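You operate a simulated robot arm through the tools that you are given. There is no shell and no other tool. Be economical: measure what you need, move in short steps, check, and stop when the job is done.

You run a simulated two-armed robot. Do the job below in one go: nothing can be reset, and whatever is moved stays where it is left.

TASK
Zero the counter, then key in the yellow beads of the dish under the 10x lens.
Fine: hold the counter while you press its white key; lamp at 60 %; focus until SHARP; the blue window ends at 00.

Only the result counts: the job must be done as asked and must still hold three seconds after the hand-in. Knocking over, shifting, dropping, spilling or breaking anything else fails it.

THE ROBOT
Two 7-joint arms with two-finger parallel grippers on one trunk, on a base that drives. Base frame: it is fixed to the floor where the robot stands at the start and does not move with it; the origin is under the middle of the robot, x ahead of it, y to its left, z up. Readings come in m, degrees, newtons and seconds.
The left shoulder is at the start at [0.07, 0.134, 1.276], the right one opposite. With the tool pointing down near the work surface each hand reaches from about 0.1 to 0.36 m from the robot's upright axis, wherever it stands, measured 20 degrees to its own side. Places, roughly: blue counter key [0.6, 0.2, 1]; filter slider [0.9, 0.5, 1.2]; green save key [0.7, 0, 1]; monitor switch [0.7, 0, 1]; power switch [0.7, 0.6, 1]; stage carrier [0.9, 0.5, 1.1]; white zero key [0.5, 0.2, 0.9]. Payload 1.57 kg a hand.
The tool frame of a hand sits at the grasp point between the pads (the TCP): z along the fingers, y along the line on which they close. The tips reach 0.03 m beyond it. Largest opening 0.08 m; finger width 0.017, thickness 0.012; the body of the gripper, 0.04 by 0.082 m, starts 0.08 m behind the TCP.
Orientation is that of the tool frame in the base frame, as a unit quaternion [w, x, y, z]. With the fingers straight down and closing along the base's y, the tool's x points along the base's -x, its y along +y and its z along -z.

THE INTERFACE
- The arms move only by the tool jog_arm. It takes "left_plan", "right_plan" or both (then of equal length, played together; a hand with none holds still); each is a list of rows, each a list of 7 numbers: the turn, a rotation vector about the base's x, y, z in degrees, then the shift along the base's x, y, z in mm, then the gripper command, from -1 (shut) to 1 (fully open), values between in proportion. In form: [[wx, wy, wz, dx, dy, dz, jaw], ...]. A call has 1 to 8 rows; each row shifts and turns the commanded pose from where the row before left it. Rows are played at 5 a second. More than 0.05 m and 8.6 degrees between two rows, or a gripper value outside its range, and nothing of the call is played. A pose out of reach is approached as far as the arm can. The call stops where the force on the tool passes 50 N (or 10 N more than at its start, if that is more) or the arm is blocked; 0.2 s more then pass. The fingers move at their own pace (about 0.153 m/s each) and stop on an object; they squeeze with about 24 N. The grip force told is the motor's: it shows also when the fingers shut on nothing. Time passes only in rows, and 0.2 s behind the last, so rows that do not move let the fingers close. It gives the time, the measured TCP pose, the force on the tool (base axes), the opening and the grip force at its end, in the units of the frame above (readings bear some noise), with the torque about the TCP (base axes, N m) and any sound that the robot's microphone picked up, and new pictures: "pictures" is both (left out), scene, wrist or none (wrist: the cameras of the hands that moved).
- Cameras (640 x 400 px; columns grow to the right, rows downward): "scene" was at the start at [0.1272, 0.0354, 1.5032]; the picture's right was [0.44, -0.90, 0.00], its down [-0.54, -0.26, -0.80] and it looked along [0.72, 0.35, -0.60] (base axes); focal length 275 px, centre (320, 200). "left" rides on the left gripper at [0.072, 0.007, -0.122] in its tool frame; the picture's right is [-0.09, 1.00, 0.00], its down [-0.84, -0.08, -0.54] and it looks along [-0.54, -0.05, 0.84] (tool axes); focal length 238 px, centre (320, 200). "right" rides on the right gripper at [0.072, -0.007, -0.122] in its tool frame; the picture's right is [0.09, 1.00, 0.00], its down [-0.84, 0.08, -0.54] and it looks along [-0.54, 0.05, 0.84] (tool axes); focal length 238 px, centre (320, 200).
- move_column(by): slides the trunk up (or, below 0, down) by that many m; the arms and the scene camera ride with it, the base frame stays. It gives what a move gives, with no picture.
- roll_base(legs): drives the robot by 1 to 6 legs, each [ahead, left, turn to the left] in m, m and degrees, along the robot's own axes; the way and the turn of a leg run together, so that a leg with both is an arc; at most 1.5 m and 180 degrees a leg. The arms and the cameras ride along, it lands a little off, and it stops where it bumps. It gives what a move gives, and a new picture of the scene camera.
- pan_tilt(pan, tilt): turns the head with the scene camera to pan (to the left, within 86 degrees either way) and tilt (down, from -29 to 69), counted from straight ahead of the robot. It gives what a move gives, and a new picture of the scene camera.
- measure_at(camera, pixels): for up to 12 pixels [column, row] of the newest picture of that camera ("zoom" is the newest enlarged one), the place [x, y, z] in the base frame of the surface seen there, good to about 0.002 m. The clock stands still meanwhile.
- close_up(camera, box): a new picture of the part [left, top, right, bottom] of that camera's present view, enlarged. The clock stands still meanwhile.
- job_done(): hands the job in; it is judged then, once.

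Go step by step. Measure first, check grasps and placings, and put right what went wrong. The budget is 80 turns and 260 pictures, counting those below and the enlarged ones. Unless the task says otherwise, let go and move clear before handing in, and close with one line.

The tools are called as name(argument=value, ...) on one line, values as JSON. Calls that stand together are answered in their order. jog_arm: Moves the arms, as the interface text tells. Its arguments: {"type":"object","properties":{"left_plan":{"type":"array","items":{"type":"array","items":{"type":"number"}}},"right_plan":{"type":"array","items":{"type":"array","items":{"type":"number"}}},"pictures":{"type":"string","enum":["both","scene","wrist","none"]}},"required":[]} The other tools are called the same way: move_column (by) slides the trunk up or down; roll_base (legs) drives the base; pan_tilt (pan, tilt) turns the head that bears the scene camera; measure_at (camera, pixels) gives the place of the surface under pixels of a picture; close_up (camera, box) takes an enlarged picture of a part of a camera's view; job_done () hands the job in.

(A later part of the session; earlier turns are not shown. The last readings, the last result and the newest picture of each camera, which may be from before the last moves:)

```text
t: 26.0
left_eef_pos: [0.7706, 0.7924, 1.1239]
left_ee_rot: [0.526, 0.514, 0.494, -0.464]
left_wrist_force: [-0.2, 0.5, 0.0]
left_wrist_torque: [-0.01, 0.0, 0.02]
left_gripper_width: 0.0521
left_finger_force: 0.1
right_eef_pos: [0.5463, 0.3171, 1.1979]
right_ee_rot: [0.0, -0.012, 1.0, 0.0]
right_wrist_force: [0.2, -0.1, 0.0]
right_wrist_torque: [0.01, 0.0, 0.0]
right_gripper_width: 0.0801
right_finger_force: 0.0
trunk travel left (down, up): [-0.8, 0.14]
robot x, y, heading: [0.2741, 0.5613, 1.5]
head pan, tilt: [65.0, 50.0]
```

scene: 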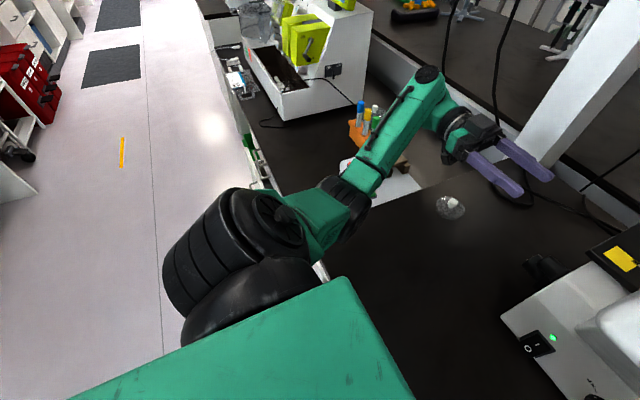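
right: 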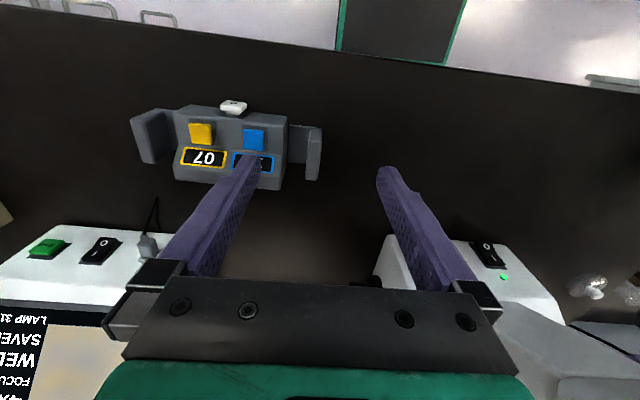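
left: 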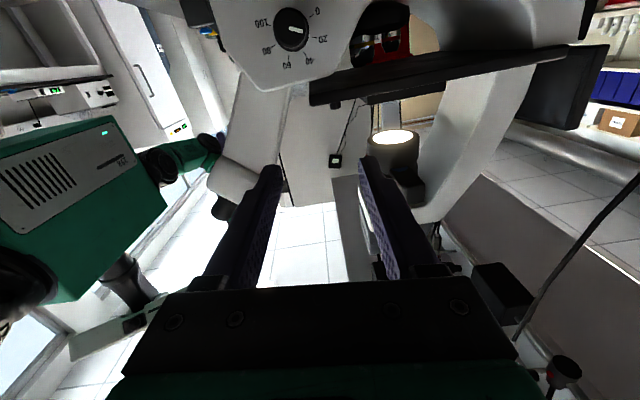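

The arm is clear now. I'll square the hand and lower to knob height in front of the dial, watching the elbow.

jog_arm(left_plan=[[-1, 4.7, -2.4, -1, 0, -30, 0.3], [0, 0, 0, -1, 0, -30, 0.3], [0, 0, 0, -1, 0, -29, 0.3], [0, 0, 0, 0, 0, 0, 0.3]])

```text
t: 27.0
left_eef_pos: [0.768, 0.7902, 1.0344]
left_ee_rot: [0.5, 0.5, 0.5, -0.5]
left_wrist_force: [-0.6, -0.1, -0.7]
left_wrist_torque: [0.01, -0.02, 0.0]
left_gripper_width: 0.0519
left_finger_force: 0.1
right_eef_pos: [0.5456, 0.3165, 1.1983]
right_ee_rot: [0.0, -0.012, 1.0, 0.0]
right_wrist_force: [-0.7, 0.3, 0.1]
right_wrist_torque: [-0.03, 0.0, 0.0]
right_gripper_width: 0.0801
right_finger_force: 0.2
trunk travel left (down, up): [-0.8, 0.14]
robot x, y, heading: [0.2711, 0.5639, 1.3]
head pan, tilt: [65.0, 50.0]
```

scene: 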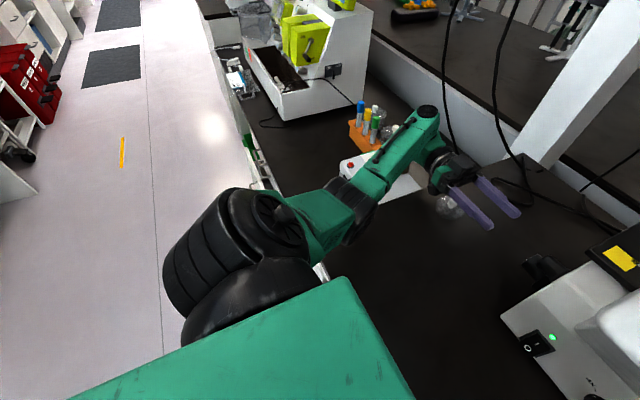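
left: 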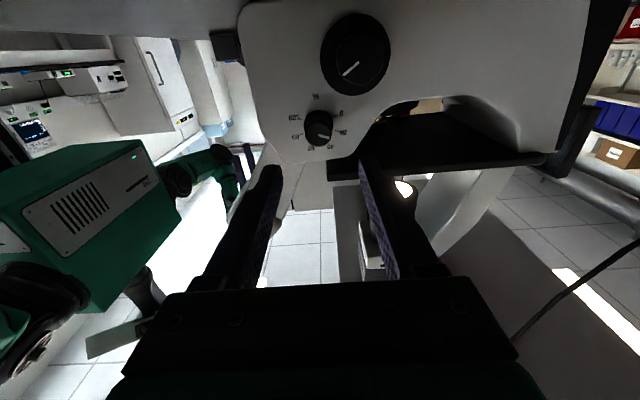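

close_up(camera="left", box=[280, 90, 360, 160])

measure_at(camera="left", pixels=[[320, 124], [312, 124], [328, 124], [320, 133], [320, 115], [350, 70], [335, 70], [365, 70]])

```text
5.71 times, centred on (320, 125) of left
```

zoom: 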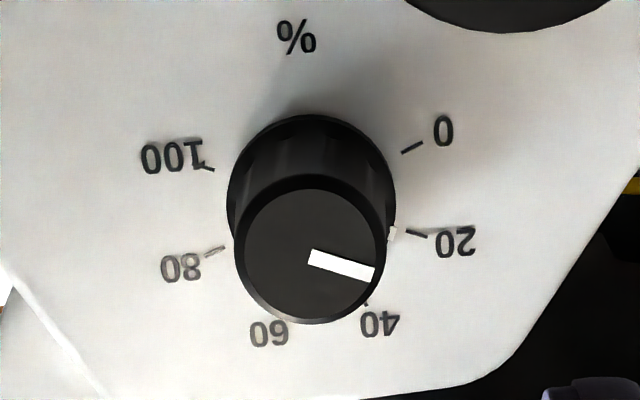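

```text
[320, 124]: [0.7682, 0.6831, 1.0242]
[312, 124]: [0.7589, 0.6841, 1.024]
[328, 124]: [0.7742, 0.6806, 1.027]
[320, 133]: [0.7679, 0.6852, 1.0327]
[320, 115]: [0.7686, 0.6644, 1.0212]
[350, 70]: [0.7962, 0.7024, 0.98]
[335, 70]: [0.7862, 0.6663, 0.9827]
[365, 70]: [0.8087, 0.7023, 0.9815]
```

Knob face centre is at (0.766, 0.685, 1.034), matching the hand. Advancing and closing.

jog_arm(left_plan=[[0, 0, 0, -1, -31, 0, 0.3], [0, 0, 0, 0, -31, 0, 0.3], [0, 0, 0, 0, -30, 0, 0.3], [0, 0, 0, 0, 0, 0, 0.3]], pictures="wrist")

```text
t: 28.0
left_eef_pos: [0.767, 0.6976, 1.0334]
left_ee_rot: [0.5, 0.5, 0.5, -0.5]
left_wrist_force: [0.2, -0.1, -1.3]
left_wrist_torque: [-0.01, -0.02, -0.06]
left_gripper_width: 0.0523
left_finger_force: 0.0
right_eef_pos: [0.5455, 0.3161, 1.1989]
right_ee_rot: [0.0, -0.012, 1.0, 0.001]
right_wrist_force: [-0.7, 0.5, 0.7]
right_wrist_torque: [-0.02, 0.03, 0.01]
right_gripper_width: 0.0802
right_finger_force: 0.0
trunk travel left (down, up): [-0.8, 0.14]
robot x, y, heading: [0.2727, 0.5611, 1.3]
head pan, tilt: [65.0, 50.0]
```

left: 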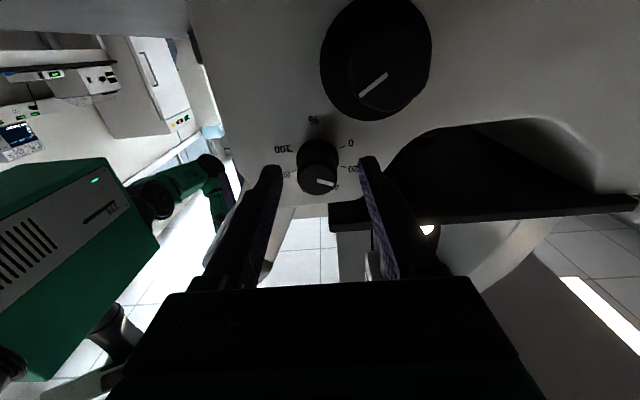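

The fingers straddle the knob. Close and begin turning about -y.

jog_arm(left_plan=[[0, 0, 0, 0, 0, 0, -1], [0, 0, 0, 0, 0, 0, -1], [0, -8, 0, 0, 0, 0, -1], [0, -8, 0, 0, 0, 0, -1], [0, -8, 0, 0, 0, 0, -1], [0, -8, 0, 0, 0, 0, -1], [0, -8, 0, 0, 0, 0, -1]], pictures="wrist")

```text
t: 29.6
left_eef_pos: [0.7661, 0.6975, 1.0344]
left_ee_rot: [0.641, 0.642, 0.297, -0.297]
left_wrist_force: [-2.7, -2.6, 2.9]
left_wrist_torque: [0.33, 0.0, 0.55]
left_gripper_width: 0.0278
left_finger_force: 37.8
right_eef_pos: [0.5452, 0.3157, 1.1984]
right_ee_rot: [0.0, -0.012, 1.0, 0.001]
right_wrist_force: [-0.2, -0.2, 0.7]
right_wrist_torque: [-0.02, 0.0, -0.04]
right_gripper_width: 0.0802
right_finger_force: 0.1
trunk travel left (down, up): [-0.8, 0.14]
robot x, y, heading: [0.2688, 0.5597, 1.2]
head pan, tilt: [65.0, 50.0]
```

left: 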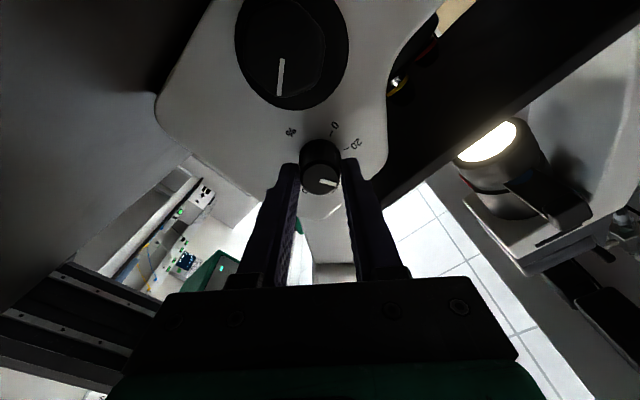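

The knob follows the gripper. Continue the remaining 50°.

jog_arm(left_plan=[[0, -8, 0, 0, 0, 0, -1], [0, -8, 0, 0, 0, 0, -1], [0, -8, 0, 0, 0, 0, -1], [0, -8, 0, 0, 0, 0, -1], [0, -8, 0, 0, 0, 0, -1], [0, -8, 0, 0, 0, 0, -1], [0, -2, 0, 0, 0, 0, -1]], pictures="wrist")

close_up(camera="left", box=[230, 80, 410, 210])

pan_tilt(pan=-35, tilt=22)

```text
t: 31.2
left_eef_pos: [0.7661, 0.6964, 1.0342]
left_ee_rot: [0.707, 0.708, 0.0, 0.002]
left_wrist_force: [6.9, -2.8, 13.2]
left_wrist_torque: [-0.71, 0.03, -0.41]
left_gripper_width: 0.0276
left_finger_force: 37.7
right_eef_pos: [0.5445, 0.3145, 1.1989]
right_ee_rot: [0.0, -0.013, 1.0, 0.001]
right_wrist_force: [-0.6, -0.2, -0.1]
right_wrist_torque: [-0.02, -0.02, 0.01]
right_gripper_width: 0.0796
right_finger_force: 0.1
trunk travel left (down, up): [-0.8, 0.14]
robot x, y, heading: [0.2691, 0.5598, 1.5]
head pan, tilt: [65.0, 50.0]
```

left: 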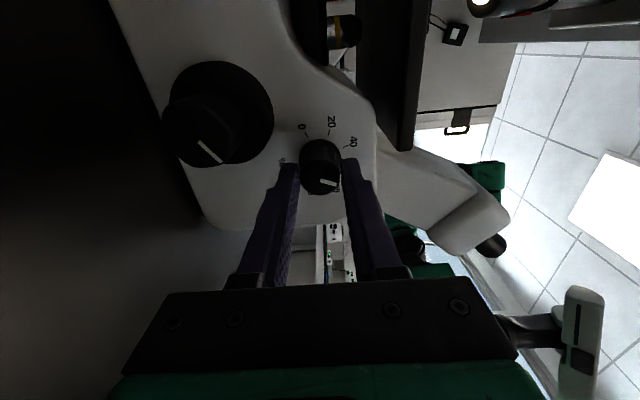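

```text
3.08 times, centred on (320, 145) of left
```

zoom: 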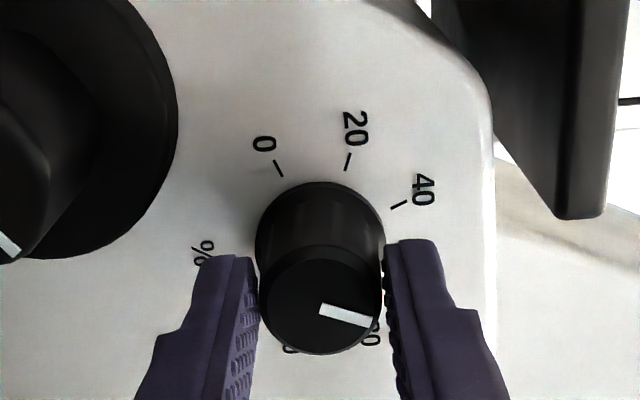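

```text
t: 33.0
left_eef_pos: [0.7665, 0.698, 1.0329]
left_ee_rot: [0.707, 0.707, -0.001, 0.001]
left_wrist_force: [9.0, -2.7, 17.6]
left_wrist_torque: [-0.73, -0.01, 0.38]
left_gripper_width: 0.0277
left_finger_force: 38.0
right_eef_pos: [0.5461, 0.3151, 1.1976]
right_ee_rot: [0.0, -0.012, 1.0, 0.001]
right_wrist_force: [0.2, 0.1, -0.8]
right_wrist_torque: [0.02, 0.02, -0.01]
right_gripper_width: 0.0801
right_finger_force: 0.0
trunk travel left (down, up): [-0.8, 0.14]
robot x, y, heading: [0.2755, 0.5613, 1.4]
head pan, tilt: [-35.0, 22.0]
```

scene: 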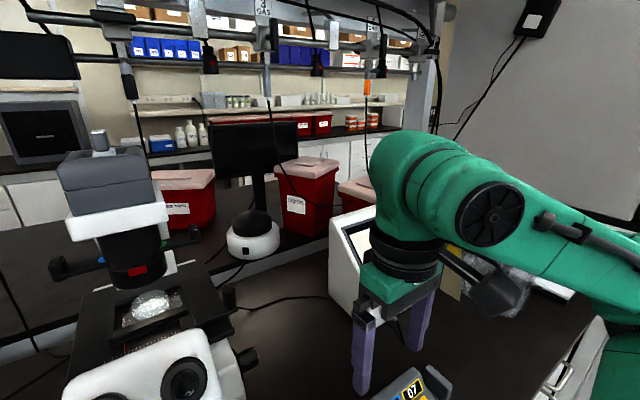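

The pointer sits about at 60. I'll turn the right hand's camera toward the monitor to confirm before letting go.

jog_arm(right_plan=[[0, -6, -5, -10, -15, 10, 1], [0, -6, -5, -10, -15, 10, 1], [0, -6, -5, -10, -15, 10, 1], [0, -6, -5, -10, -15, 10, 1]], pictures="wrist")

```text
t: 34.0
left_eef_pos: [0.7641, 0.6968, 1.0343]
left_ee_rot: [0.707, 0.707, 0.0, 0.002]
left_wrist_force: [8.9, -1.0, 18.2]
left_wrist_torque: [-0.79, -0.02, 0.26]
left_gripper_width: 0.0276
left_finger_force: 38.2
right_eef_pos: [0.5637, 0.3067, 1.2609]
right_ee_rot: [0.208, 0.162, 0.965, -0.003]
right_wrist_force: [-0.5, -0.4, -1.0]
right_wrist_torque: [-0.01, 0.03, -0.03]
right_gripper_width: 0.0801
right_finger_force: 0.1
right hand out of reach, approached as far as the arm can: row 1, 2, 3, 4
trunk travel left (down, up): [-0.8, 0.14]
robot x, y, heading: [0.272, 0.5621, 1.4]
head pan, tilt: [-35.0, 22.0]
```

right: 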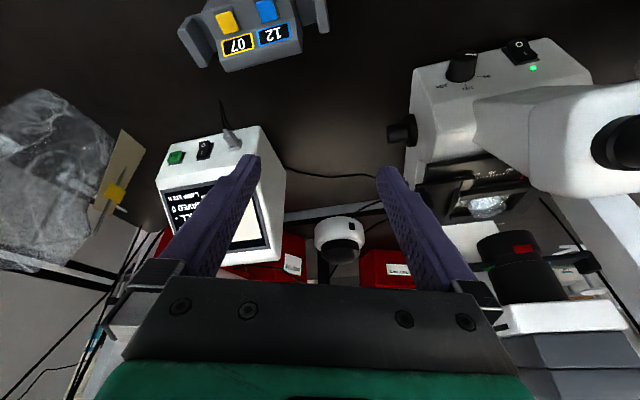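

A finger covers the screen; closing the right gripper will uncover it.

jog_arm(right_plan=[[0, 0, -6, 0, 0, 0, -1], [0, 0, 0, 0, 0, 0, -1]], pictures="wrist")

close_up(camera="right", box=[150, 120, 330, 270])

```text
t: 34.6
left_eef_pos: [0.7647, 0.6973, 1.0333]
left_ee_rot: [0.706, 0.708, 0.001, 0.002]
left_wrist_force: [10.0, -2.5, 17.9]
left_wrist_torque: [-0.8, 0.03, 0.23]
left_gripper_width: 0.0277
left_finger_force: 38.1
right_eef_pos: [0.5642, 0.3103, 1.2594]
right_ee_rot: [0.207, 0.211, 0.955, -0.012]
right_wrist_force: [0.8, -0.5, -0.1]
right_wrist_torque: [0.03, 0.0, -0.02]
right_gripper_width: 0.0
right_finger_force: 20.9
right hand out of reach, approached as far as the arm can: row 1
trunk travel left (down, up): [-0.8, 0.14]
robot x, y, heading: [0.2713, 0.5603, 1.2]
head pan, tilt: [-35.0, 22.0]
```

right: 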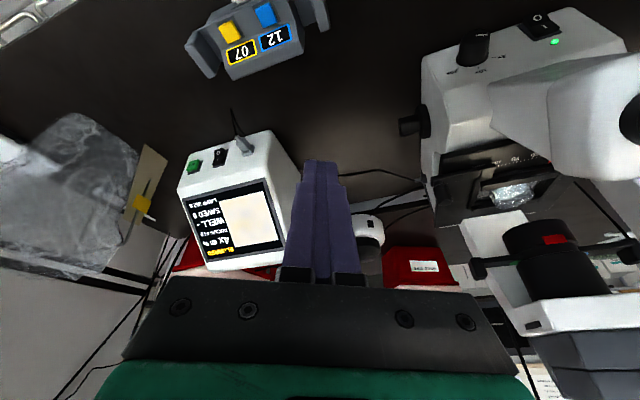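

```text
2.67 times, centred on (240, 195) of right
```

zoom: 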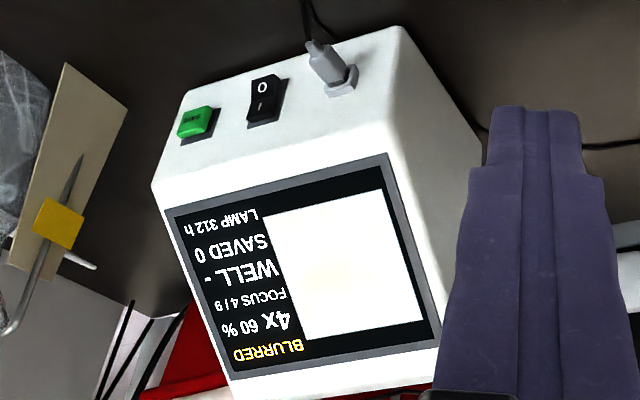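

The monitor reads 4x, 60 %. I'll release the lamp knob, retreat the left hand, then back the base off a little to use the lens knob in front.

jog_arm(left_plan=[[0, 0, 0, 0, 0, 0, 0.2], [0, 0, 0, 0, 0, 0, 0.2], [0, 0, 0, 0, 30, 0, 0.2], [0, 0, 0, 0, 30, 0, 0.2], [0, 0, 0, 0, 35, 5, 0.2], [0, 0, 0, 0, 20, 5, 0.2]], pictures="none")

roll_base(legs=[[-0.14, 0, -1.3]])

pan_tilt(pan=-10, tilt=38)

```text
t: 36.0
left_eef_pos: [0.7646, 0.8164, 1.0431]
left_ee_rot: [0.707, 0.707, 0.0, 0.0]
left_wrist_force: [0.4, 0.0, 0.0]
left_wrist_torque: [0.02, 0.0, -0.02]
left_gripper_width: 0.0482
left_finger_force: 0.0
right_eef_pos: [0.5642, 0.3119, 1.2596]
right_ee_rot: [0.206, 0.211, 0.955, -0.014]
right_wrist_force: [-0.2, 0.2, -0.5]
right_wrist_torque: [-0.02, -0.04, 0.01]
right_gripper_width: 0.0
right_finger_force: 20.7
trunk travel left (down, up): [-0.8, 0.14]
robot x, y, heading: [0.2747, 0.5597, 1.3]
head pan, tilt: [-35.0, 22.0]
```

```text
t: 37.3
left_eef_pos: [0.6328, 0.8029, 1.0407]
left_ee_rot: [0.708, 0.706, -0.007, -0.007]
left_wrist_force: [-0.8, -0.7, -0.4]
left_wrist_torque: [-0.03, 0.0, -0.02]
left_gripper_width: 0.0481
left_finger_force: 0.0
right_eef_pos: [0.4229, 0.3034, 1.2588]
right_ee_rot: [0.205, 0.221, 0.953, -0.016]
right_wrist_force: [-1.3, -0.7, -0.6]
right_wrist_torque: [0.01, 0.0, -0.01]
right_gripper_width: 0.0001
right_finger_force: 21.1
trunk travel left (down, up): [-0.8, 0.14]
robot x, y, heading: [0.1333, 0.5607, 0.5]
head pan, tilt: [-35.0, 22.0]
```

scene: 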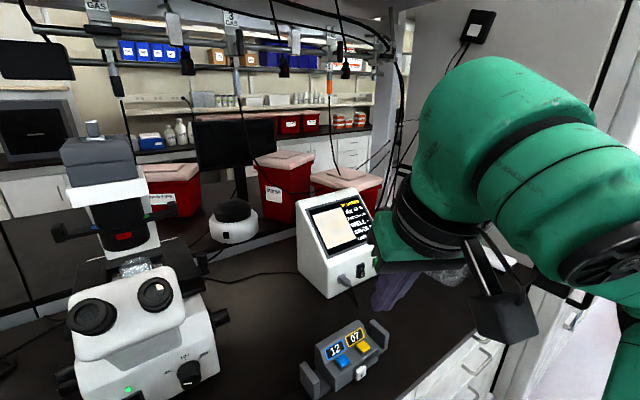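

```text
t: 38.2
left_eef_pos: [0.6302, 0.8032, 1.0445]
left_ee_rot: [0.706, 0.708, -0.008, -0.007]
left_wrist_force: [0.0, -0.4, -0.9]
left_wrist_torque: [0.0, -0.05, -0.01]
left_gripper_width: 0.0478
left_finger_force: 0.0
right_eef_pos: [0.4201, 0.3029, 1.261]
right_ee_rot: [0.207, 0.222, 0.953, -0.015]
right_wrist_force: [-0.2, 0.5, -0.3]
right_wrist_torque: [-0.01, 0.01, 0.01]
right_gripper_width: 0.0
right_finger_force: 21.1
trunk travel left (down, up): [-0.8, 0.14]
robot x, y, heading: [0.1338, 0.5616, 0.4]
head pan, tilt: [-10.0, 38.0]
```

scene: 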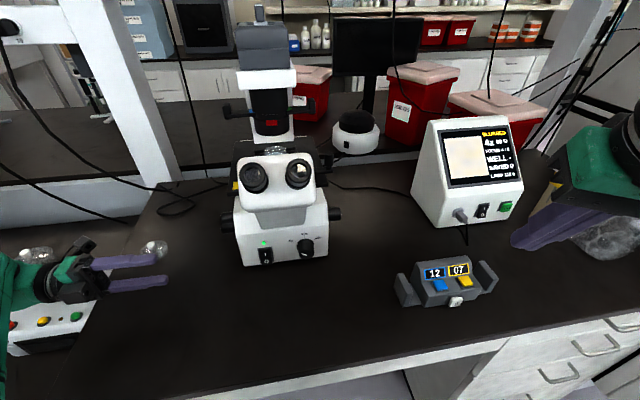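

Excellent view: monitor (480,155) and lens knob (306,246) both visible. I'll measure the knob and orient the right hand toward +x, pitched 30° down.

close_up(camera="scene", box=[260, 215, 350, 275])

measure_at(camera="scene", pixels=[[305, 247], [305, 243], [305, 252], [300, 247], [311, 247], [255, 178], [297, 178], [275, 205], [275, 230], [240, 195]])

jog_arm(right_plan=[[-1.9, -5.8, 3.9, 7, 25, -27, 0.3], [-1.9, -5.8, 3.9, 7, 25, -27, 0.3], [-1.9, -5.8, 3.9, 7, 25, -27, 0.3], [-1.9, -5.8, 3.9, 7, 25, -27, 0.3], [-1.9, -5.8, 3.9, 7, 25, -27, 0.3], [-1.9, -5.8, 3.9, 7, 25, -27, 0.3]], pictures="both")

```text
6.67 times, centred on (305, 245) of scene
```

zoom: 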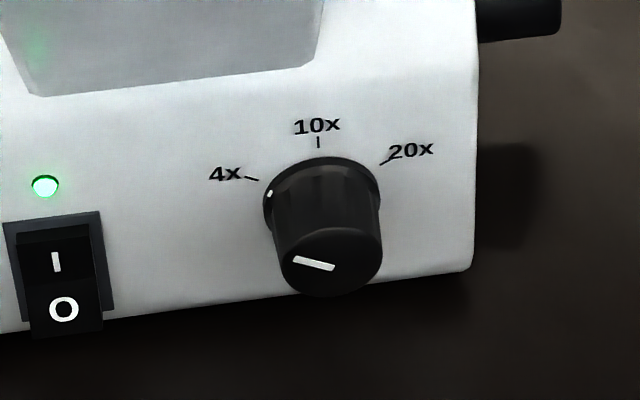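

```text
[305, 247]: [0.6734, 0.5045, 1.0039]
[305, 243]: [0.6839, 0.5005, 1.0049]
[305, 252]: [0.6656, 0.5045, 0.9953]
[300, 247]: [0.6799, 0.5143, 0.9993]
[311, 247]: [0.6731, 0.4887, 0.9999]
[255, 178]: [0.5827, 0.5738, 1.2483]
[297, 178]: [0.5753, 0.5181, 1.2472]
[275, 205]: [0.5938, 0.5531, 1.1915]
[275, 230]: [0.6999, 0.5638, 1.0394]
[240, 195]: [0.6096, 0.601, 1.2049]
```

```text
t: 39.6
left_eef_pos: [0.6321, 0.802, 1.0428]
left_ee_rot: [0.707, 0.707, -0.008, -0.007]
left_wrist_force: [-0.6, -0.1, 0.5]
left_wrist_torque: [0.03, 0.02, -0.01]
left_gripper_width: 0.0482
left_finger_force: 0.0
right_eef_pos: [0.5504, 0.4453, 1.2971]
right_ee_rot: [0.463, 0.028, 0.886, -0.002]
right_wrist_force: [0.5, 0.0, -0.2]
right_wrist_torque: [0.02, -0.04, 0.04]
right_gripper_width: 0.0521
right_finger_force: 0.1
right hand out of reach, approached as far as the arm can: row 1, 2, 3, 4, 5, 6
trunk travel left (down, up): [-0.8, 0.14]
robot x, y, heading: [0.1321, 0.5623, 0.3]
head pan, tilt: [-10.0, 38.0]
```

scene: 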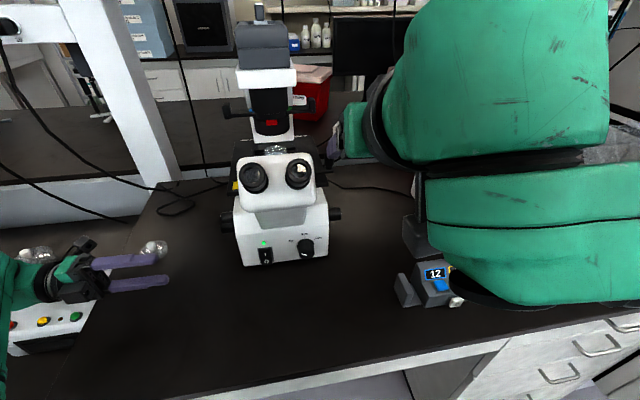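
right: 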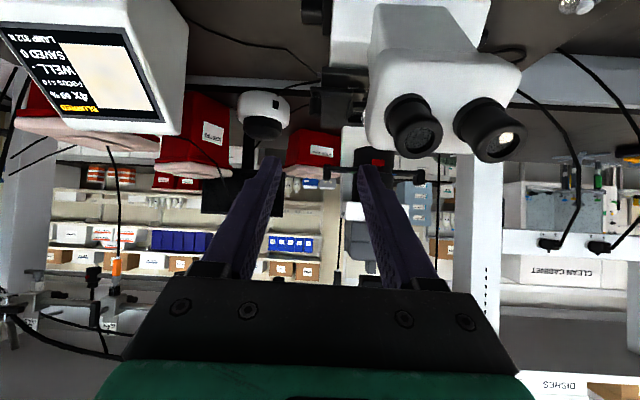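

The right arm is too folded here (inner limit). I'll back the base off another 0.15 m to give it room.

roll_base(legs=[[-0.15, 0, 0]])

jog_arm(right_plan=[[0, -1, 0, 10, 10, -30, 0.3], [0, -1, 0, 10, 10, -30, 0.3], [0, -1, 0, 10, 10, -30, 0.3], [0, -1, 0, 10, 10, -30, 0.3], [0, 0, 0, 10, 5, -30, 0.3]])

```text
t: 41.0
left_eef_pos: [0.4832, 0.8005, 1.0414]
left_ee_rot: [0.707, 0.707, -0.006, -0.008]
left_wrist_force: [0.8, 0.5, -0.2]
left_wrist_torque: [-0.04, 0.03, -0.04]
left_gripper_width: 0.0479
left_finger_force: 0.1
right_eef_pos: [0.4027, 0.4453, 1.2982]
right_ee_rot: [0.462, 0.028, 0.886, -0.003]
right_wrist_force: [0.3, 0.1, -0.6]
right_wrist_torque: [0.0, -0.01, -0.01]
right_gripper_width: 0.052
right_finger_force: 0.1
trunk travel left (down, up): [-0.8, 0.14]
robot x, y, heading: [-0.0138, 0.5609, 0.2]
head pan, tilt: [-10.0, 38.0]
```

scene: 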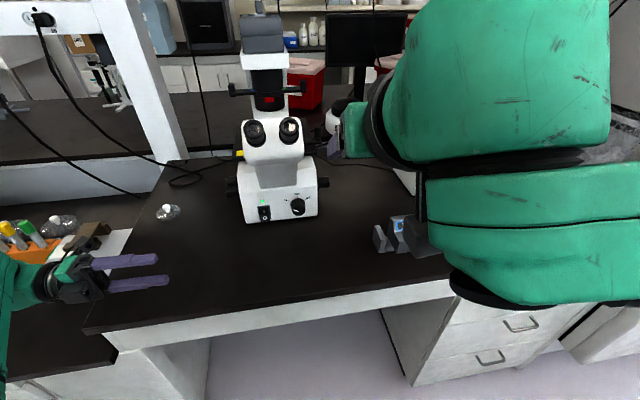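

```text
t: 42.2
left_eef_pos: [0.4832, 0.8011, 1.0429]
left_ee_rot: [0.707, 0.707, -0.007, -0.009]
left_wrist_force: [0.2, 0.3, -0.4]
left_wrist_torque: [0.04, 0.0, 0.0]
left_gripper_width: 0.048
left_finger_force: 0.0
right_eef_pos: [0.4471, 0.5118, 1.1677]
right_ee_rot: [0.494, 0.029, 0.869, -0.002]
right_wrist_force: [0.2, -0.1, 0.1]
right_wrist_torque: [0.02, 0.0, -0.01]
right_gripper_width: 0.052
right_finger_force: 0.1
right hand out of reach, approached as far as the arm can: row 1, 2
trunk travel left (down, up): [-0.8, 0.14]
robot x, y, heading: [-0.0124, 0.5576, 0.2]
head pan, tilt: [-10.0, 38.0]
```

scene: 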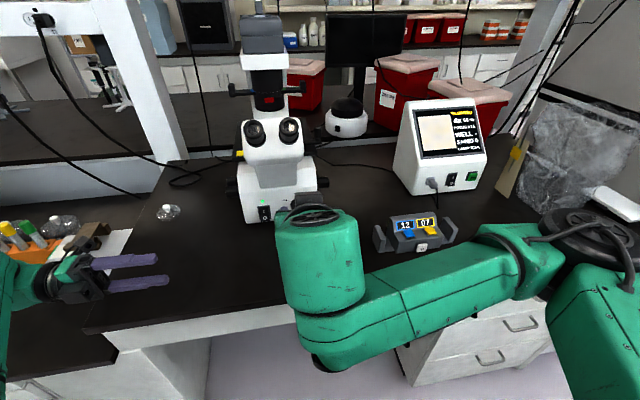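
right: 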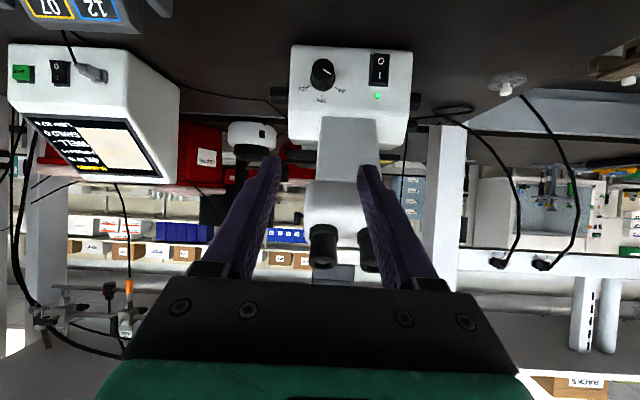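

Now the right hand is in a good pose facing the knob at (323,73) and the monitor is visible. Measure the knob.

close_up(camera="right", box=[285, 45, 365, 110])

measure_at(camera="right", pixels=[[322, 70], [318, 70], [328, 70], [322, 65], [323, 77], [345, 90], [325, 98]])

```text
6.15 times, centred on (325, 78) of right
```

zoom: 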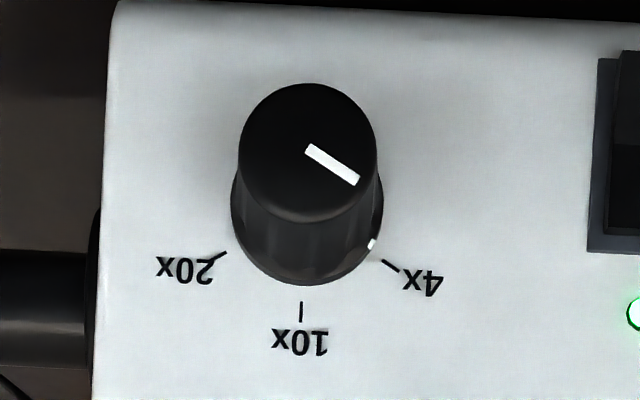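

```text
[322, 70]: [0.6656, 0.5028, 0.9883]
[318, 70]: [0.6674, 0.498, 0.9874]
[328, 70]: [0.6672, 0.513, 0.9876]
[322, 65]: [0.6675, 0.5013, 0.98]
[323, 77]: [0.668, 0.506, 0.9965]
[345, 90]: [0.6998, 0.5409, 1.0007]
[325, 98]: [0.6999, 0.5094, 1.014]
```

Knob axis is (y 0.505, z 0.988), and 4x→10x is ~60° about +x. I'll pre-roll the hand -30° and go to a pre-grasp pose.

jog_arm(right_plan=[[-7.5, 0, 0, 10, 3, -45, 0.3], [-7.5, 0, 0, 10, 3, -45, 0.3], [-7.5, 0, 0, 40, 3, -30, 0.3], [-7.5, 0, 0, 40, 4, -26, 0.3], [0, 0, 0, 40, 0, 0, 0.3], [0, 0, 0, 0, 0, 0, 0.3]])

```text
t: 43.6
left_eef_pos: [0.4819, 0.8008, 1.0441]
left_ee_rot: [0.707, 0.708, -0.008, -0.008]
left_wrist_force: [0.3, -0.4, -0.1]
left_wrist_torque: [0.0, -0.02, -0.01]
left_gripper_width: 0.0478
left_finger_force: 0.1
right_eef_pos: [0.5874, 0.5261, 1.0171]
right_ee_rot: [0.484, -0.101, 0.839, -0.228]
right_wrist_force: [-0.5, 0.6, 0.7]
right_wrist_torque: [-0.01, 0.0, 0.01]
right_gripper_width: 0.0522
right_finger_force: 0.0
trunk travel left (down, up): [-0.8, 0.14]
robot x, y, heading: [-0.0174, 0.5559, 0.2]
head pan, tilt: [-10.0, 38.0]
```

scene: 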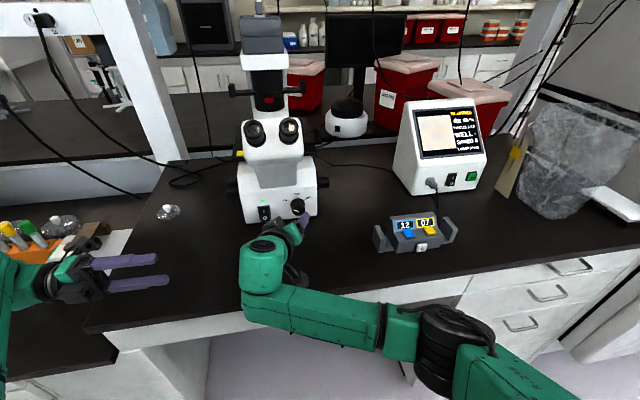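
right: 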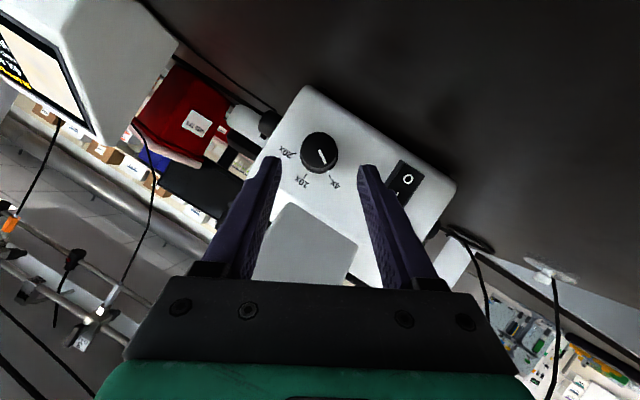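

Pre-grasp looks right, knob centred between fingers at (320,150). Advance along the approach.

jog_arm(right_plan=[[0, 0, 0, 0, 5, 10, 0.3], [0, 0, 0, 26, -9, -13, 0.3], [0, 0, 0, 26, -9, -13, 0.3], [0, 0, 0, 26, -8, -13, 0.3], [0, 0, 0, 0, 0, 0, 0.3]], pictures="wrist")

close_up(camera="right", box=[240, 80, 400, 200])

```text
t: 44.8
left_eef_pos: [0.4824, 0.8014, 1.044]
left_ee_rot: [0.706, 0.708, -0.008, -0.008]
left_wrist_force: [-0.3, 0.0, 0.3]
left_wrist_torque: [-0.01, 0.0, 0.0]
left_gripper_width: 0.0481
left_finger_force: 0.2
right_eef_pos: [0.6692, 0.5052, 0.9929]
right_ee_rot: [0.484, -0.1, 0.839, -0.228]
right_wrist_force: [-2.8, 0.2, -0.2]
right_wrist_torque: [-0.03, 0.06, 0.06]
right_gripper_width: 0.0524
right_finger_force: 0.1
trunk travel left (down, up): [-0.8, 0.14]
robot x, y, heading: [-0.0157, 0.5613, 0.3]
head pan, tilt: [-10.0, 38.0]
```

right: 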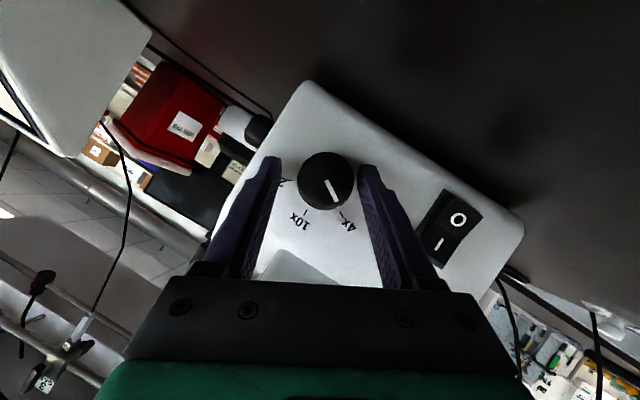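

```text
3.33 times, centred on (320, 140) of right
```

zoom: 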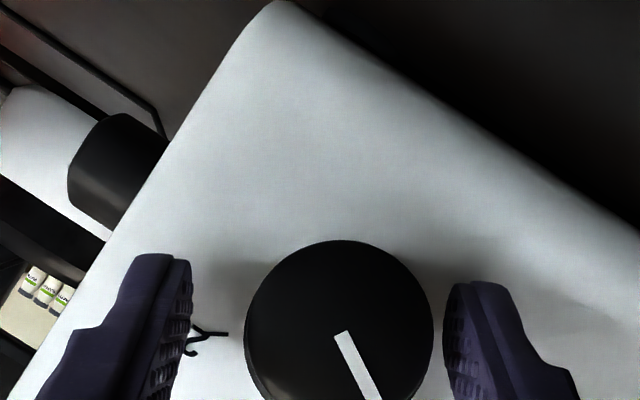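

Fingers straddle the knob. Back off 3 mm, close and turn about +x.

jog_arm(right_plan=[[0, 0, 0, -3, 1, -3, 0.3], [0, 0, 0, 0, 0, 0, -1], [0, 0, 0, 0, 0, 0, -1], [7.5, 0, 0, 0, 0, 0, -1], [7.5, 0, 0, 0, 0, 0, -1], [7.5, 0, 0, 0, 0, 0, -1], [7.5, 0, 0, 0, 0, 0, -1]], pictures="wrist")

jog_arm(right_plan=[[7.5, 0, 0, 0, 0, 0, -1], [7.5, 0, 0, 0, 0, 0, -1], [7.5, 0, 0, 0, 0, 0, -1], [7.5, 0, 0, 0, 0, 0, -1]], pictures="both")

close_up(camera="scene", box=[400, 95, 500, 195])

```text
t: 46.4
left_eef_pos: [0.4833, 0.7998, 1.042]
left_ee_rot: [0.706, 0.708, -0.007, -0.009]
left_wrist_force: [0.6, -0.3, -0.1]
left_wrist_torque: [0.01, -0.01, -0.01]
left_gripper_width: 0.048
left_finger_force: 0.0
right_eef_pos: [0.6651, 0.5051, 0.9888]
right_ee_rot: [0.494, 0.029, 0.869, 0.0]
right_wrist_force: [7.5, -7.6, 5.9]
right_wrist_torque: [-0.03, 0.65, 0.99]
right_gripper_width: 0.0361
right_finger_force: 42.9
trunk travel left (down, up): [-0.8, 0.14]
robot x, y, heading: [-0.016, 0.5612, 0.1]
head pan, tilt: [-10.0, 38.0]
```

right: 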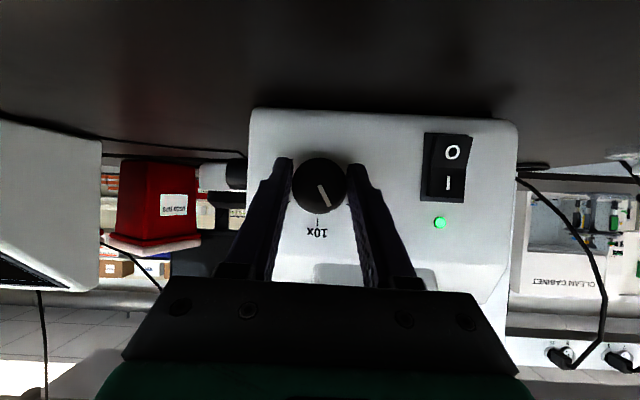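

```text
t: 47.4
left_eef_pos: [0.483, 0.7981, 1.0439]
left_ee_rot: [0.706, 0.708, -0.008, -0.008]
left_wrist_force: [0.5, 0.2, 0.4]
left_wrist_torque: [-0.04, -0.01, -0.01]
left_gripper_width: 0.0482
left_finger_force: 0.2
right_eef_pos: [0.6648, 0.5033, 0.9894]
right_ee_rot: [0.47, 0.156, 0.839, 0.224]
right_wrist_force: [8.7, -14.5, 8.2]
right_wrist_torque: [-0.05, -0.65, 0.6]
right_gripper_width: 0.0363
right_finger_force: 43.1
trunk travel left (down, up): [-0.8, 0.14]
robot x, y, heading: [-0.0148, 0.56, -0.0]
head pan, tilt: [-10.0, 38.0]
```

scene: 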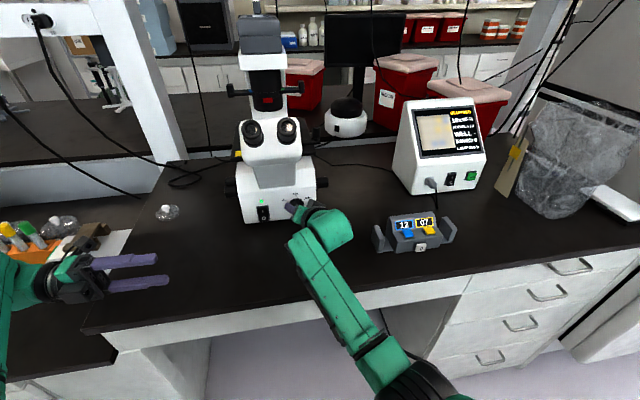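
right: 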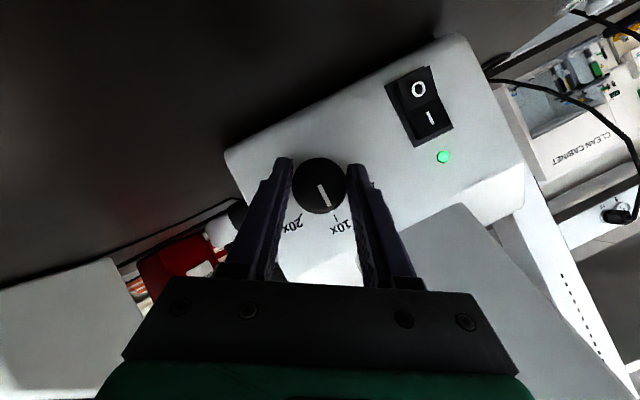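

```text
4.00 times, centred on (450, 145) of scene
```

zoom: 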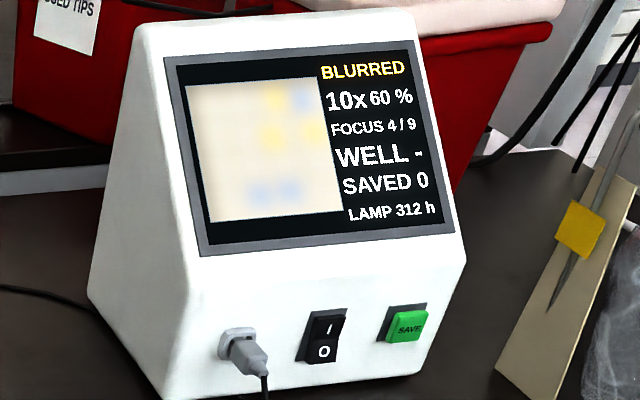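

Monitor now reads 10x, 60 %, FOCUS 4/9, with blurred yellow and blue blobs. Release the knob, retreat, and fold the right hand back to the pose that fits with the base forward.

jog_arm(right_plan=[[0, 0, 0, 0, 0, 0, 0.3], [0, 0, 0, 0, 0, 0, 0.3], [0, 0, 0, -40, -10, 20, 0.3], [-7.5, 0, 0, -45, -15, 20, 0.3], [-7.5, 0, 0, -40, -20, 20, 0.3], [-7.5, 0, 0, -30, -30, 30, 0.3], [-7.5, 0, 0, -30, -30, 40, 0.3]], pictures="none")

jog_arm(right_plan=[[1.9, 5.8, -3.9, -30, -15, 30, -1], [1.9, 5.8, -3.9, -30, -15, 30, -1], [1.9, 5.8, -3.9, -30, -15, 30, -1], [1.9, 5.8, -3.9, -30, -15, 30, -1], [1.9, 5.8, -3.9, -30, -20, 20, -1], [1.9, 5.8, -3.9, -20, -20, 0, -1]], pictures="scene")

close_up(camera="scene", box=[400, 95, 500, 195])

```text
refused: row 4 steps farther than a row can; nothing moved
```

```text
t: 48.8
left_eef_pos: [0.4849, 0.801, 1.041]
left_ee_rot: [0.707, 0.707, -0.007, -0.009]
left_wrist_force: [-0.8, -0.3, 0.2]
left_wrist_torque: [0.0, 0.0, -0.04]
left_gripper_width: 0.0481
left_finger_force: 0.1
right_eef_pos: [0.5198, 0.3877, 1.1055]
right_ee_rot: [0.228, 0.436, 0.862, 0.125]
right_wrist_force: [-0.3, -1.1, 0.7]
right_wrist_torque: [-0.01, 0.0, -0.03]
right_gripper_width: 0.0
right_finger_force: 21.1
right hand out of reach, approached as far as the arm can: row 6
trunk travel left (down, up): [-0.8, 0.14]
robot x, y, heading: [-0.0168, 0.5569, 0.2]
head pan, tilt: [-10.0, 38.0]
```

scene: 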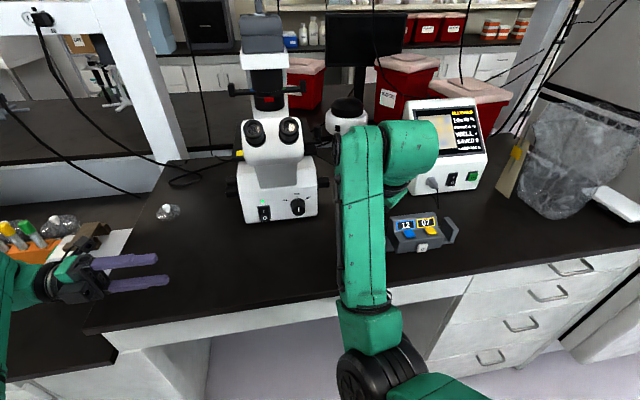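

```text
4.00 times, centred on (450, 145) of scene
```

zoom: 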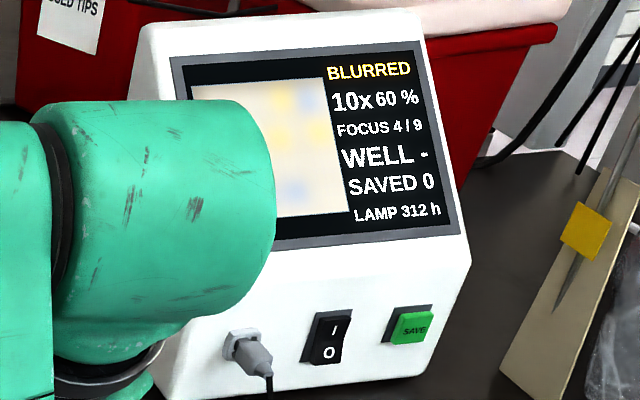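

The first call was refused, so the second pulled the closed fingers straight off the knob; the display still says 10x. I'll check the knob and the microscope's place.

close_up(camera="scene", box=[230, 175, 330, 235])

measure_at(camera="scene", pixels=[[297, 207], [254, 213], [275, 195], [310, 210], [322, 183], [265, 213], [240, 220]])

```text
6.40 times, centred on (280, 205) of scene
```

zoom: 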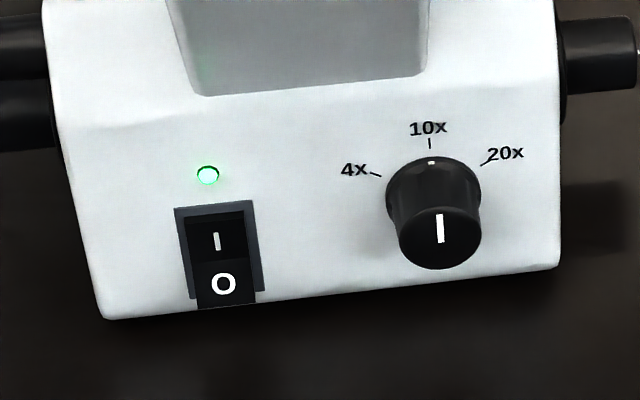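

```text
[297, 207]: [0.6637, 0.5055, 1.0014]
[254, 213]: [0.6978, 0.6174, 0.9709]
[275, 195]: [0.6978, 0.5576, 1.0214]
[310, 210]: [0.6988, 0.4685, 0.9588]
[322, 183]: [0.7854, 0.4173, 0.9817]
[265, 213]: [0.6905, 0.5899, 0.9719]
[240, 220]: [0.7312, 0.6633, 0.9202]
```

Pointer is on 10x and the microscope hasn't moved. Now fold the right hand back.

jog_arm(right_plan=[[-2.8, 1.2, 3.2, -34, -12, 24, -1], [-2.8, 1.2, 3.2, -34, -12, 24, -1], [-2.8, 1.2, 3.2, -34, -12, 24, -1], [-2.8, 1.2, 3.2, -34, -12, 24, -1], [-2.8, 1.2, 3.2, -34, -12, 24, -1], [-2.8, 1.2, 3.2, -34, -12, 24, -1], [-2.8, 1.2, 3.2, -34, -12, 20, -1]], pictures="scene")

```text
t: 50.4
left_eef_pos: [0.4827, 0.8007, 1.0436]
left_ee_rot: [0.706, 0.708, -0.008, -0.008]
left_wrist_force: [-0.6, -0.2, 0.5]
left_wrist_torque: [0.0, 0.0, -0.04]
left_gripper_width: 0.0482
left_finger_force: 0.1
right_eef_pos: [0.4839, 0.281, 1.0784]
right_ee_rot: [0.19, 0.219, 0.957, 0.0]
right_wrist_force: [-0.4, 1.0, -1.0]
right_wrist_torque: [0.02, -0.03, 0.01]
right_gripper_width: 0.0003
right_finger_force: 21.0
right hand out of reach, approached as far as the arm can: row 1, 2, 3, 4, 5, 6, 7
trunk travel left (down, up): [-0.8, 0.14]
robot x, y, heading: [-0.0157, 0.5596, 0.1]
head pan, tilt: [-10.0, 38.0]
```

scene: 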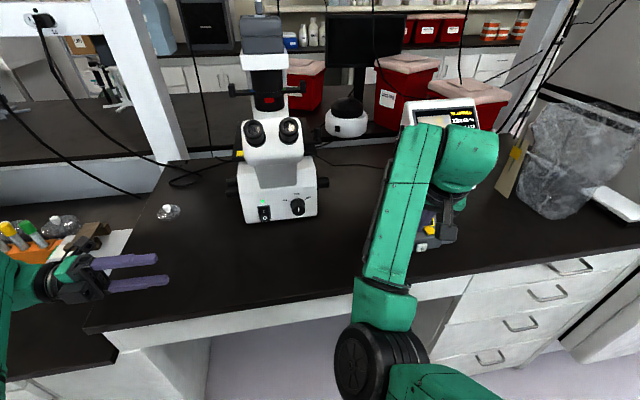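

The arm resists folding in this branch. I'll raise it straight up first, clear of the counter.

jog_arm(right_plan=[[0, 0, 0, 0, -5, 40, -1], [0, 0, 0, 0, -5, 40, -1], [0, 0, 0, 0, -5, 40, -1], [0, 0, 0, 0, -5, 40, -1], [0, 0, 0, -30, -5, 20, -1], [0, 0, 0, -40, -5, 0, -1], [0, 0, 0, -40, -5, 0, -1], [0, 0, 0, -40, -5, 0, -1]], pictures="scene")

```text
t: 52.2
left_eef_pos: [0.4809, 0.8016, 1.0432]
left_ee_rot: [0.706, 0.708, -0.008, -0.007]
left_wrist_force: [0.4, -0.4, -0.1]
left_wrist_torque: [0.03, 0.01, -0.01]
left_gripper_width: 0.0477
left_finger_force: 0.0
right_eef_pos: [0.3843, 0.1855, 1.2562]
right_ee_rot: [0.189, 0.216, 0.958, 0.007]
right_wrist_force: [-0.7, 0.8, 0.0]
right_wrist_torque: [0.0, -0.06, 0.01]
right_gripper_width: 0.0
right_finger_force: 21.3
right hand out of reach, approached as far as the arm can: row 1, 2, 5, 6, 7, 8
trunk travel left (down, up): [-0.8, 0.14]
robot x, y, heading: [-0.0161, 0.5658, -0.1]
head pan, tilt: [-10.0, 38.0]
```

scene: 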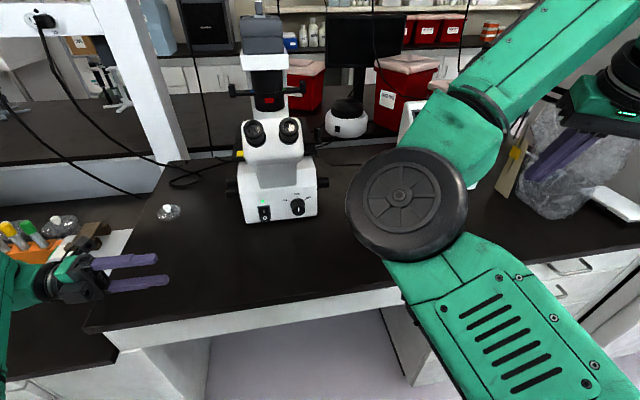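

measure_at(camera="scene", pixels=[[405, 195], [460, 130], [350, 200], [420, 250], [560, 20], [590, 140], [540, 170]])

```text
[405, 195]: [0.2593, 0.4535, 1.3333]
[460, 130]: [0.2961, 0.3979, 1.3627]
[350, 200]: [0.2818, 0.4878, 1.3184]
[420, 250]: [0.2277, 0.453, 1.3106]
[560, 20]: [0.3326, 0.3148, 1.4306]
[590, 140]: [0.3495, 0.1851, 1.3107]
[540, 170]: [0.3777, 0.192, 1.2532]
```

The right elbow (0.30, 0.47, 1.32) would come near the eyepieces. Move the right hand outward to draw the elbow away.

jog_arm(right_plan=[[0, 0, 0, -10, -40, 0, -1], [0, 0, 0, -10, -40, 0, -1], [0, 0, 0, -10, -40, 0, -1], [0, 0, 0, -10, -40, 0, -1]], pictures="scene")

```text
t: 53.2
left_eef_pos: [0.4807, 0.7987, 1.0436]
left_ee_rot: [0.706, 0.709, -0.008, -0.009]
left_wrist_force: [-0.1, 0.4, 1.4]
left_wrist_torque: [0.0, -0.01, 0.0]
left_gripper_width: 0.048
left_finger_force: 0.0
right_eef_pos: [0.3451, 0.0211, 1.2536]
right_ee_rot: [0.188, 0.215, 0.958, 0.009]
right_wrist_force: [-0.1, -0.6, 0.2]
right_wrist_torque: [0.04, -0.04, -0.03]
right_gripper_width: 0.0001
right_finger_force: 21.6
trunk travel left (down, up): [-0.8, 0.14]
robot x, y, heading: [-0.0195, 0.5553, 0.6]
head pan, tilt: [-10.0, 38.0]
```

scene: 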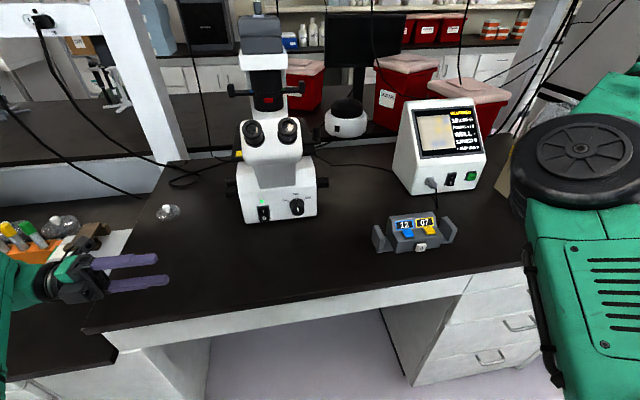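

The monitor is clear and the elbow is away. Tuck the hand slightly back, then drive forward 0.285 m to the proven spot.

jog_arm(right_plan=[[0, 0, 0, -30, -20, 0, -1], [0, 0, 0, -30, -20, 0, -1]], pictures="none")

roll_base(legs=[[0.285, 0, 0.5]])

pan_tilt(pan=-20, tilt=35)

```text
t: 53.8
left_eef_pos: [0.481, 0.7981, 1.0444]
left_ee_rot: [0.706, 0.708, -0.008, -0.008]
left_wrist_force: [1.0, -0.5, 0.4]
left_wrist_torque: [0.01, -0.03, 0.02]
left_gripper_width: 0.048
left_finger_force: 0.2
right_eef_pos: [0.2865, -0.0162, 1.2552]
right_ee_rot: [0.189, 0.215, 0.958, 0.011]
right_wrist_force: [-0.9, 0.0, -0.4]
right_wrist_torque: [0.01, -0.01, 0.0]
right_gripper_width: 0.0
right_finger_force: 21.1
trunk travel left (down, up): [-0.8, 0.14]
robot x, y, heading: [-0.0135, 0.5606, 0.4]
head pan, tilt: [-10.0, 38.0]
```

```text
t: 55.7
left_eef_pos: [0.7555, 0.8066, 1.0433]
left_ee_rot: [0.706, 0.708, -0.005, -0.005]
left_wrist_force: [0.1, 0.3, -1.4]
left_wrist_torque: [-0.01, 0.01, 0.0]
left_gripper_width: 0.0482
left_finger_force: 0.1
right_eef_pos: [0.567, -0.0103, 1.2569]
right_ee_rot: [0.189, 0.212, 0.959, 0.009]
right_wrist_force: [0.4, -0.4, 0.4]
right_wrist_torque: [-0.01, 0.0, 0.0]
right_gripper_width: 0.0001
right_finger_force: 21.1
trunk travel left (down, up): [-0.8, 0.14]
robot x, y, heading: [0.2612, 0.5607, 0.3]
head pan, tilt: [-10.0, 38.0]
```

scene: 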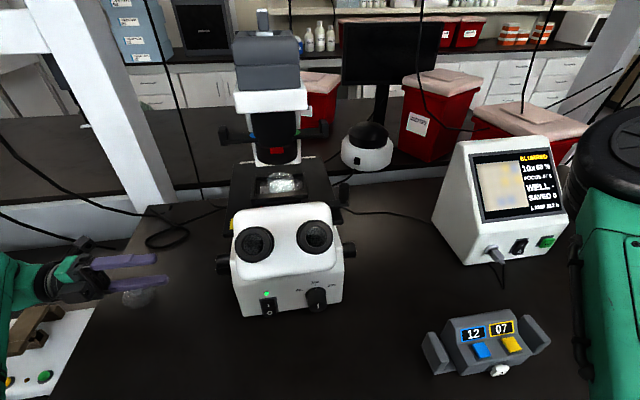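

```text
t: 56.4
left_eef_pos: [0.7576, 0.805, 1.0429]
left_ee_rot: [0.706, 0.708, -0.006, -0.006]
left_wrist_force: [0.3, 0.5, 0.5]
left_wrist_torque: [-0.01, -0.01, 0.0]
left_gripper_width: 0.0482
left_finger_force: 0.1
right_eef_pos: [0.5697, -0.0103, 1.2555]
right_ee_rot: [0.189, 0.212, 0.959, 0.009]
right_wrist_force: [-0.1, -0.4, 0.1]
right_wrist_torque: [0.0, 0.01, -0.01]
right_gripper_width: 0.0001
right_finger_force: 20.9
trunk travel left (down, up): [-0.8, 0.14]
robot x, y, heading: [0.2603, 0.5586, 0.3]
head pan, tilt: [-20.0, 35.0]
```

scene: 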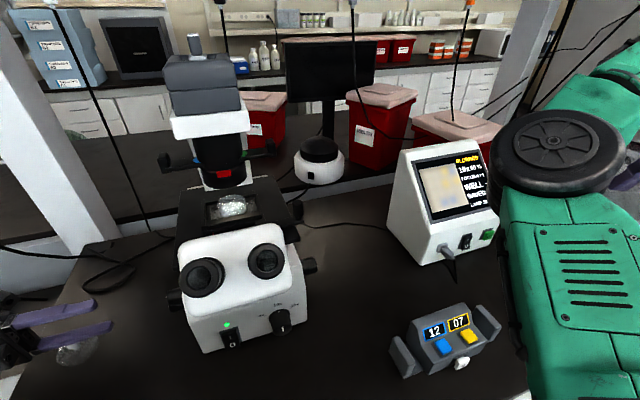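

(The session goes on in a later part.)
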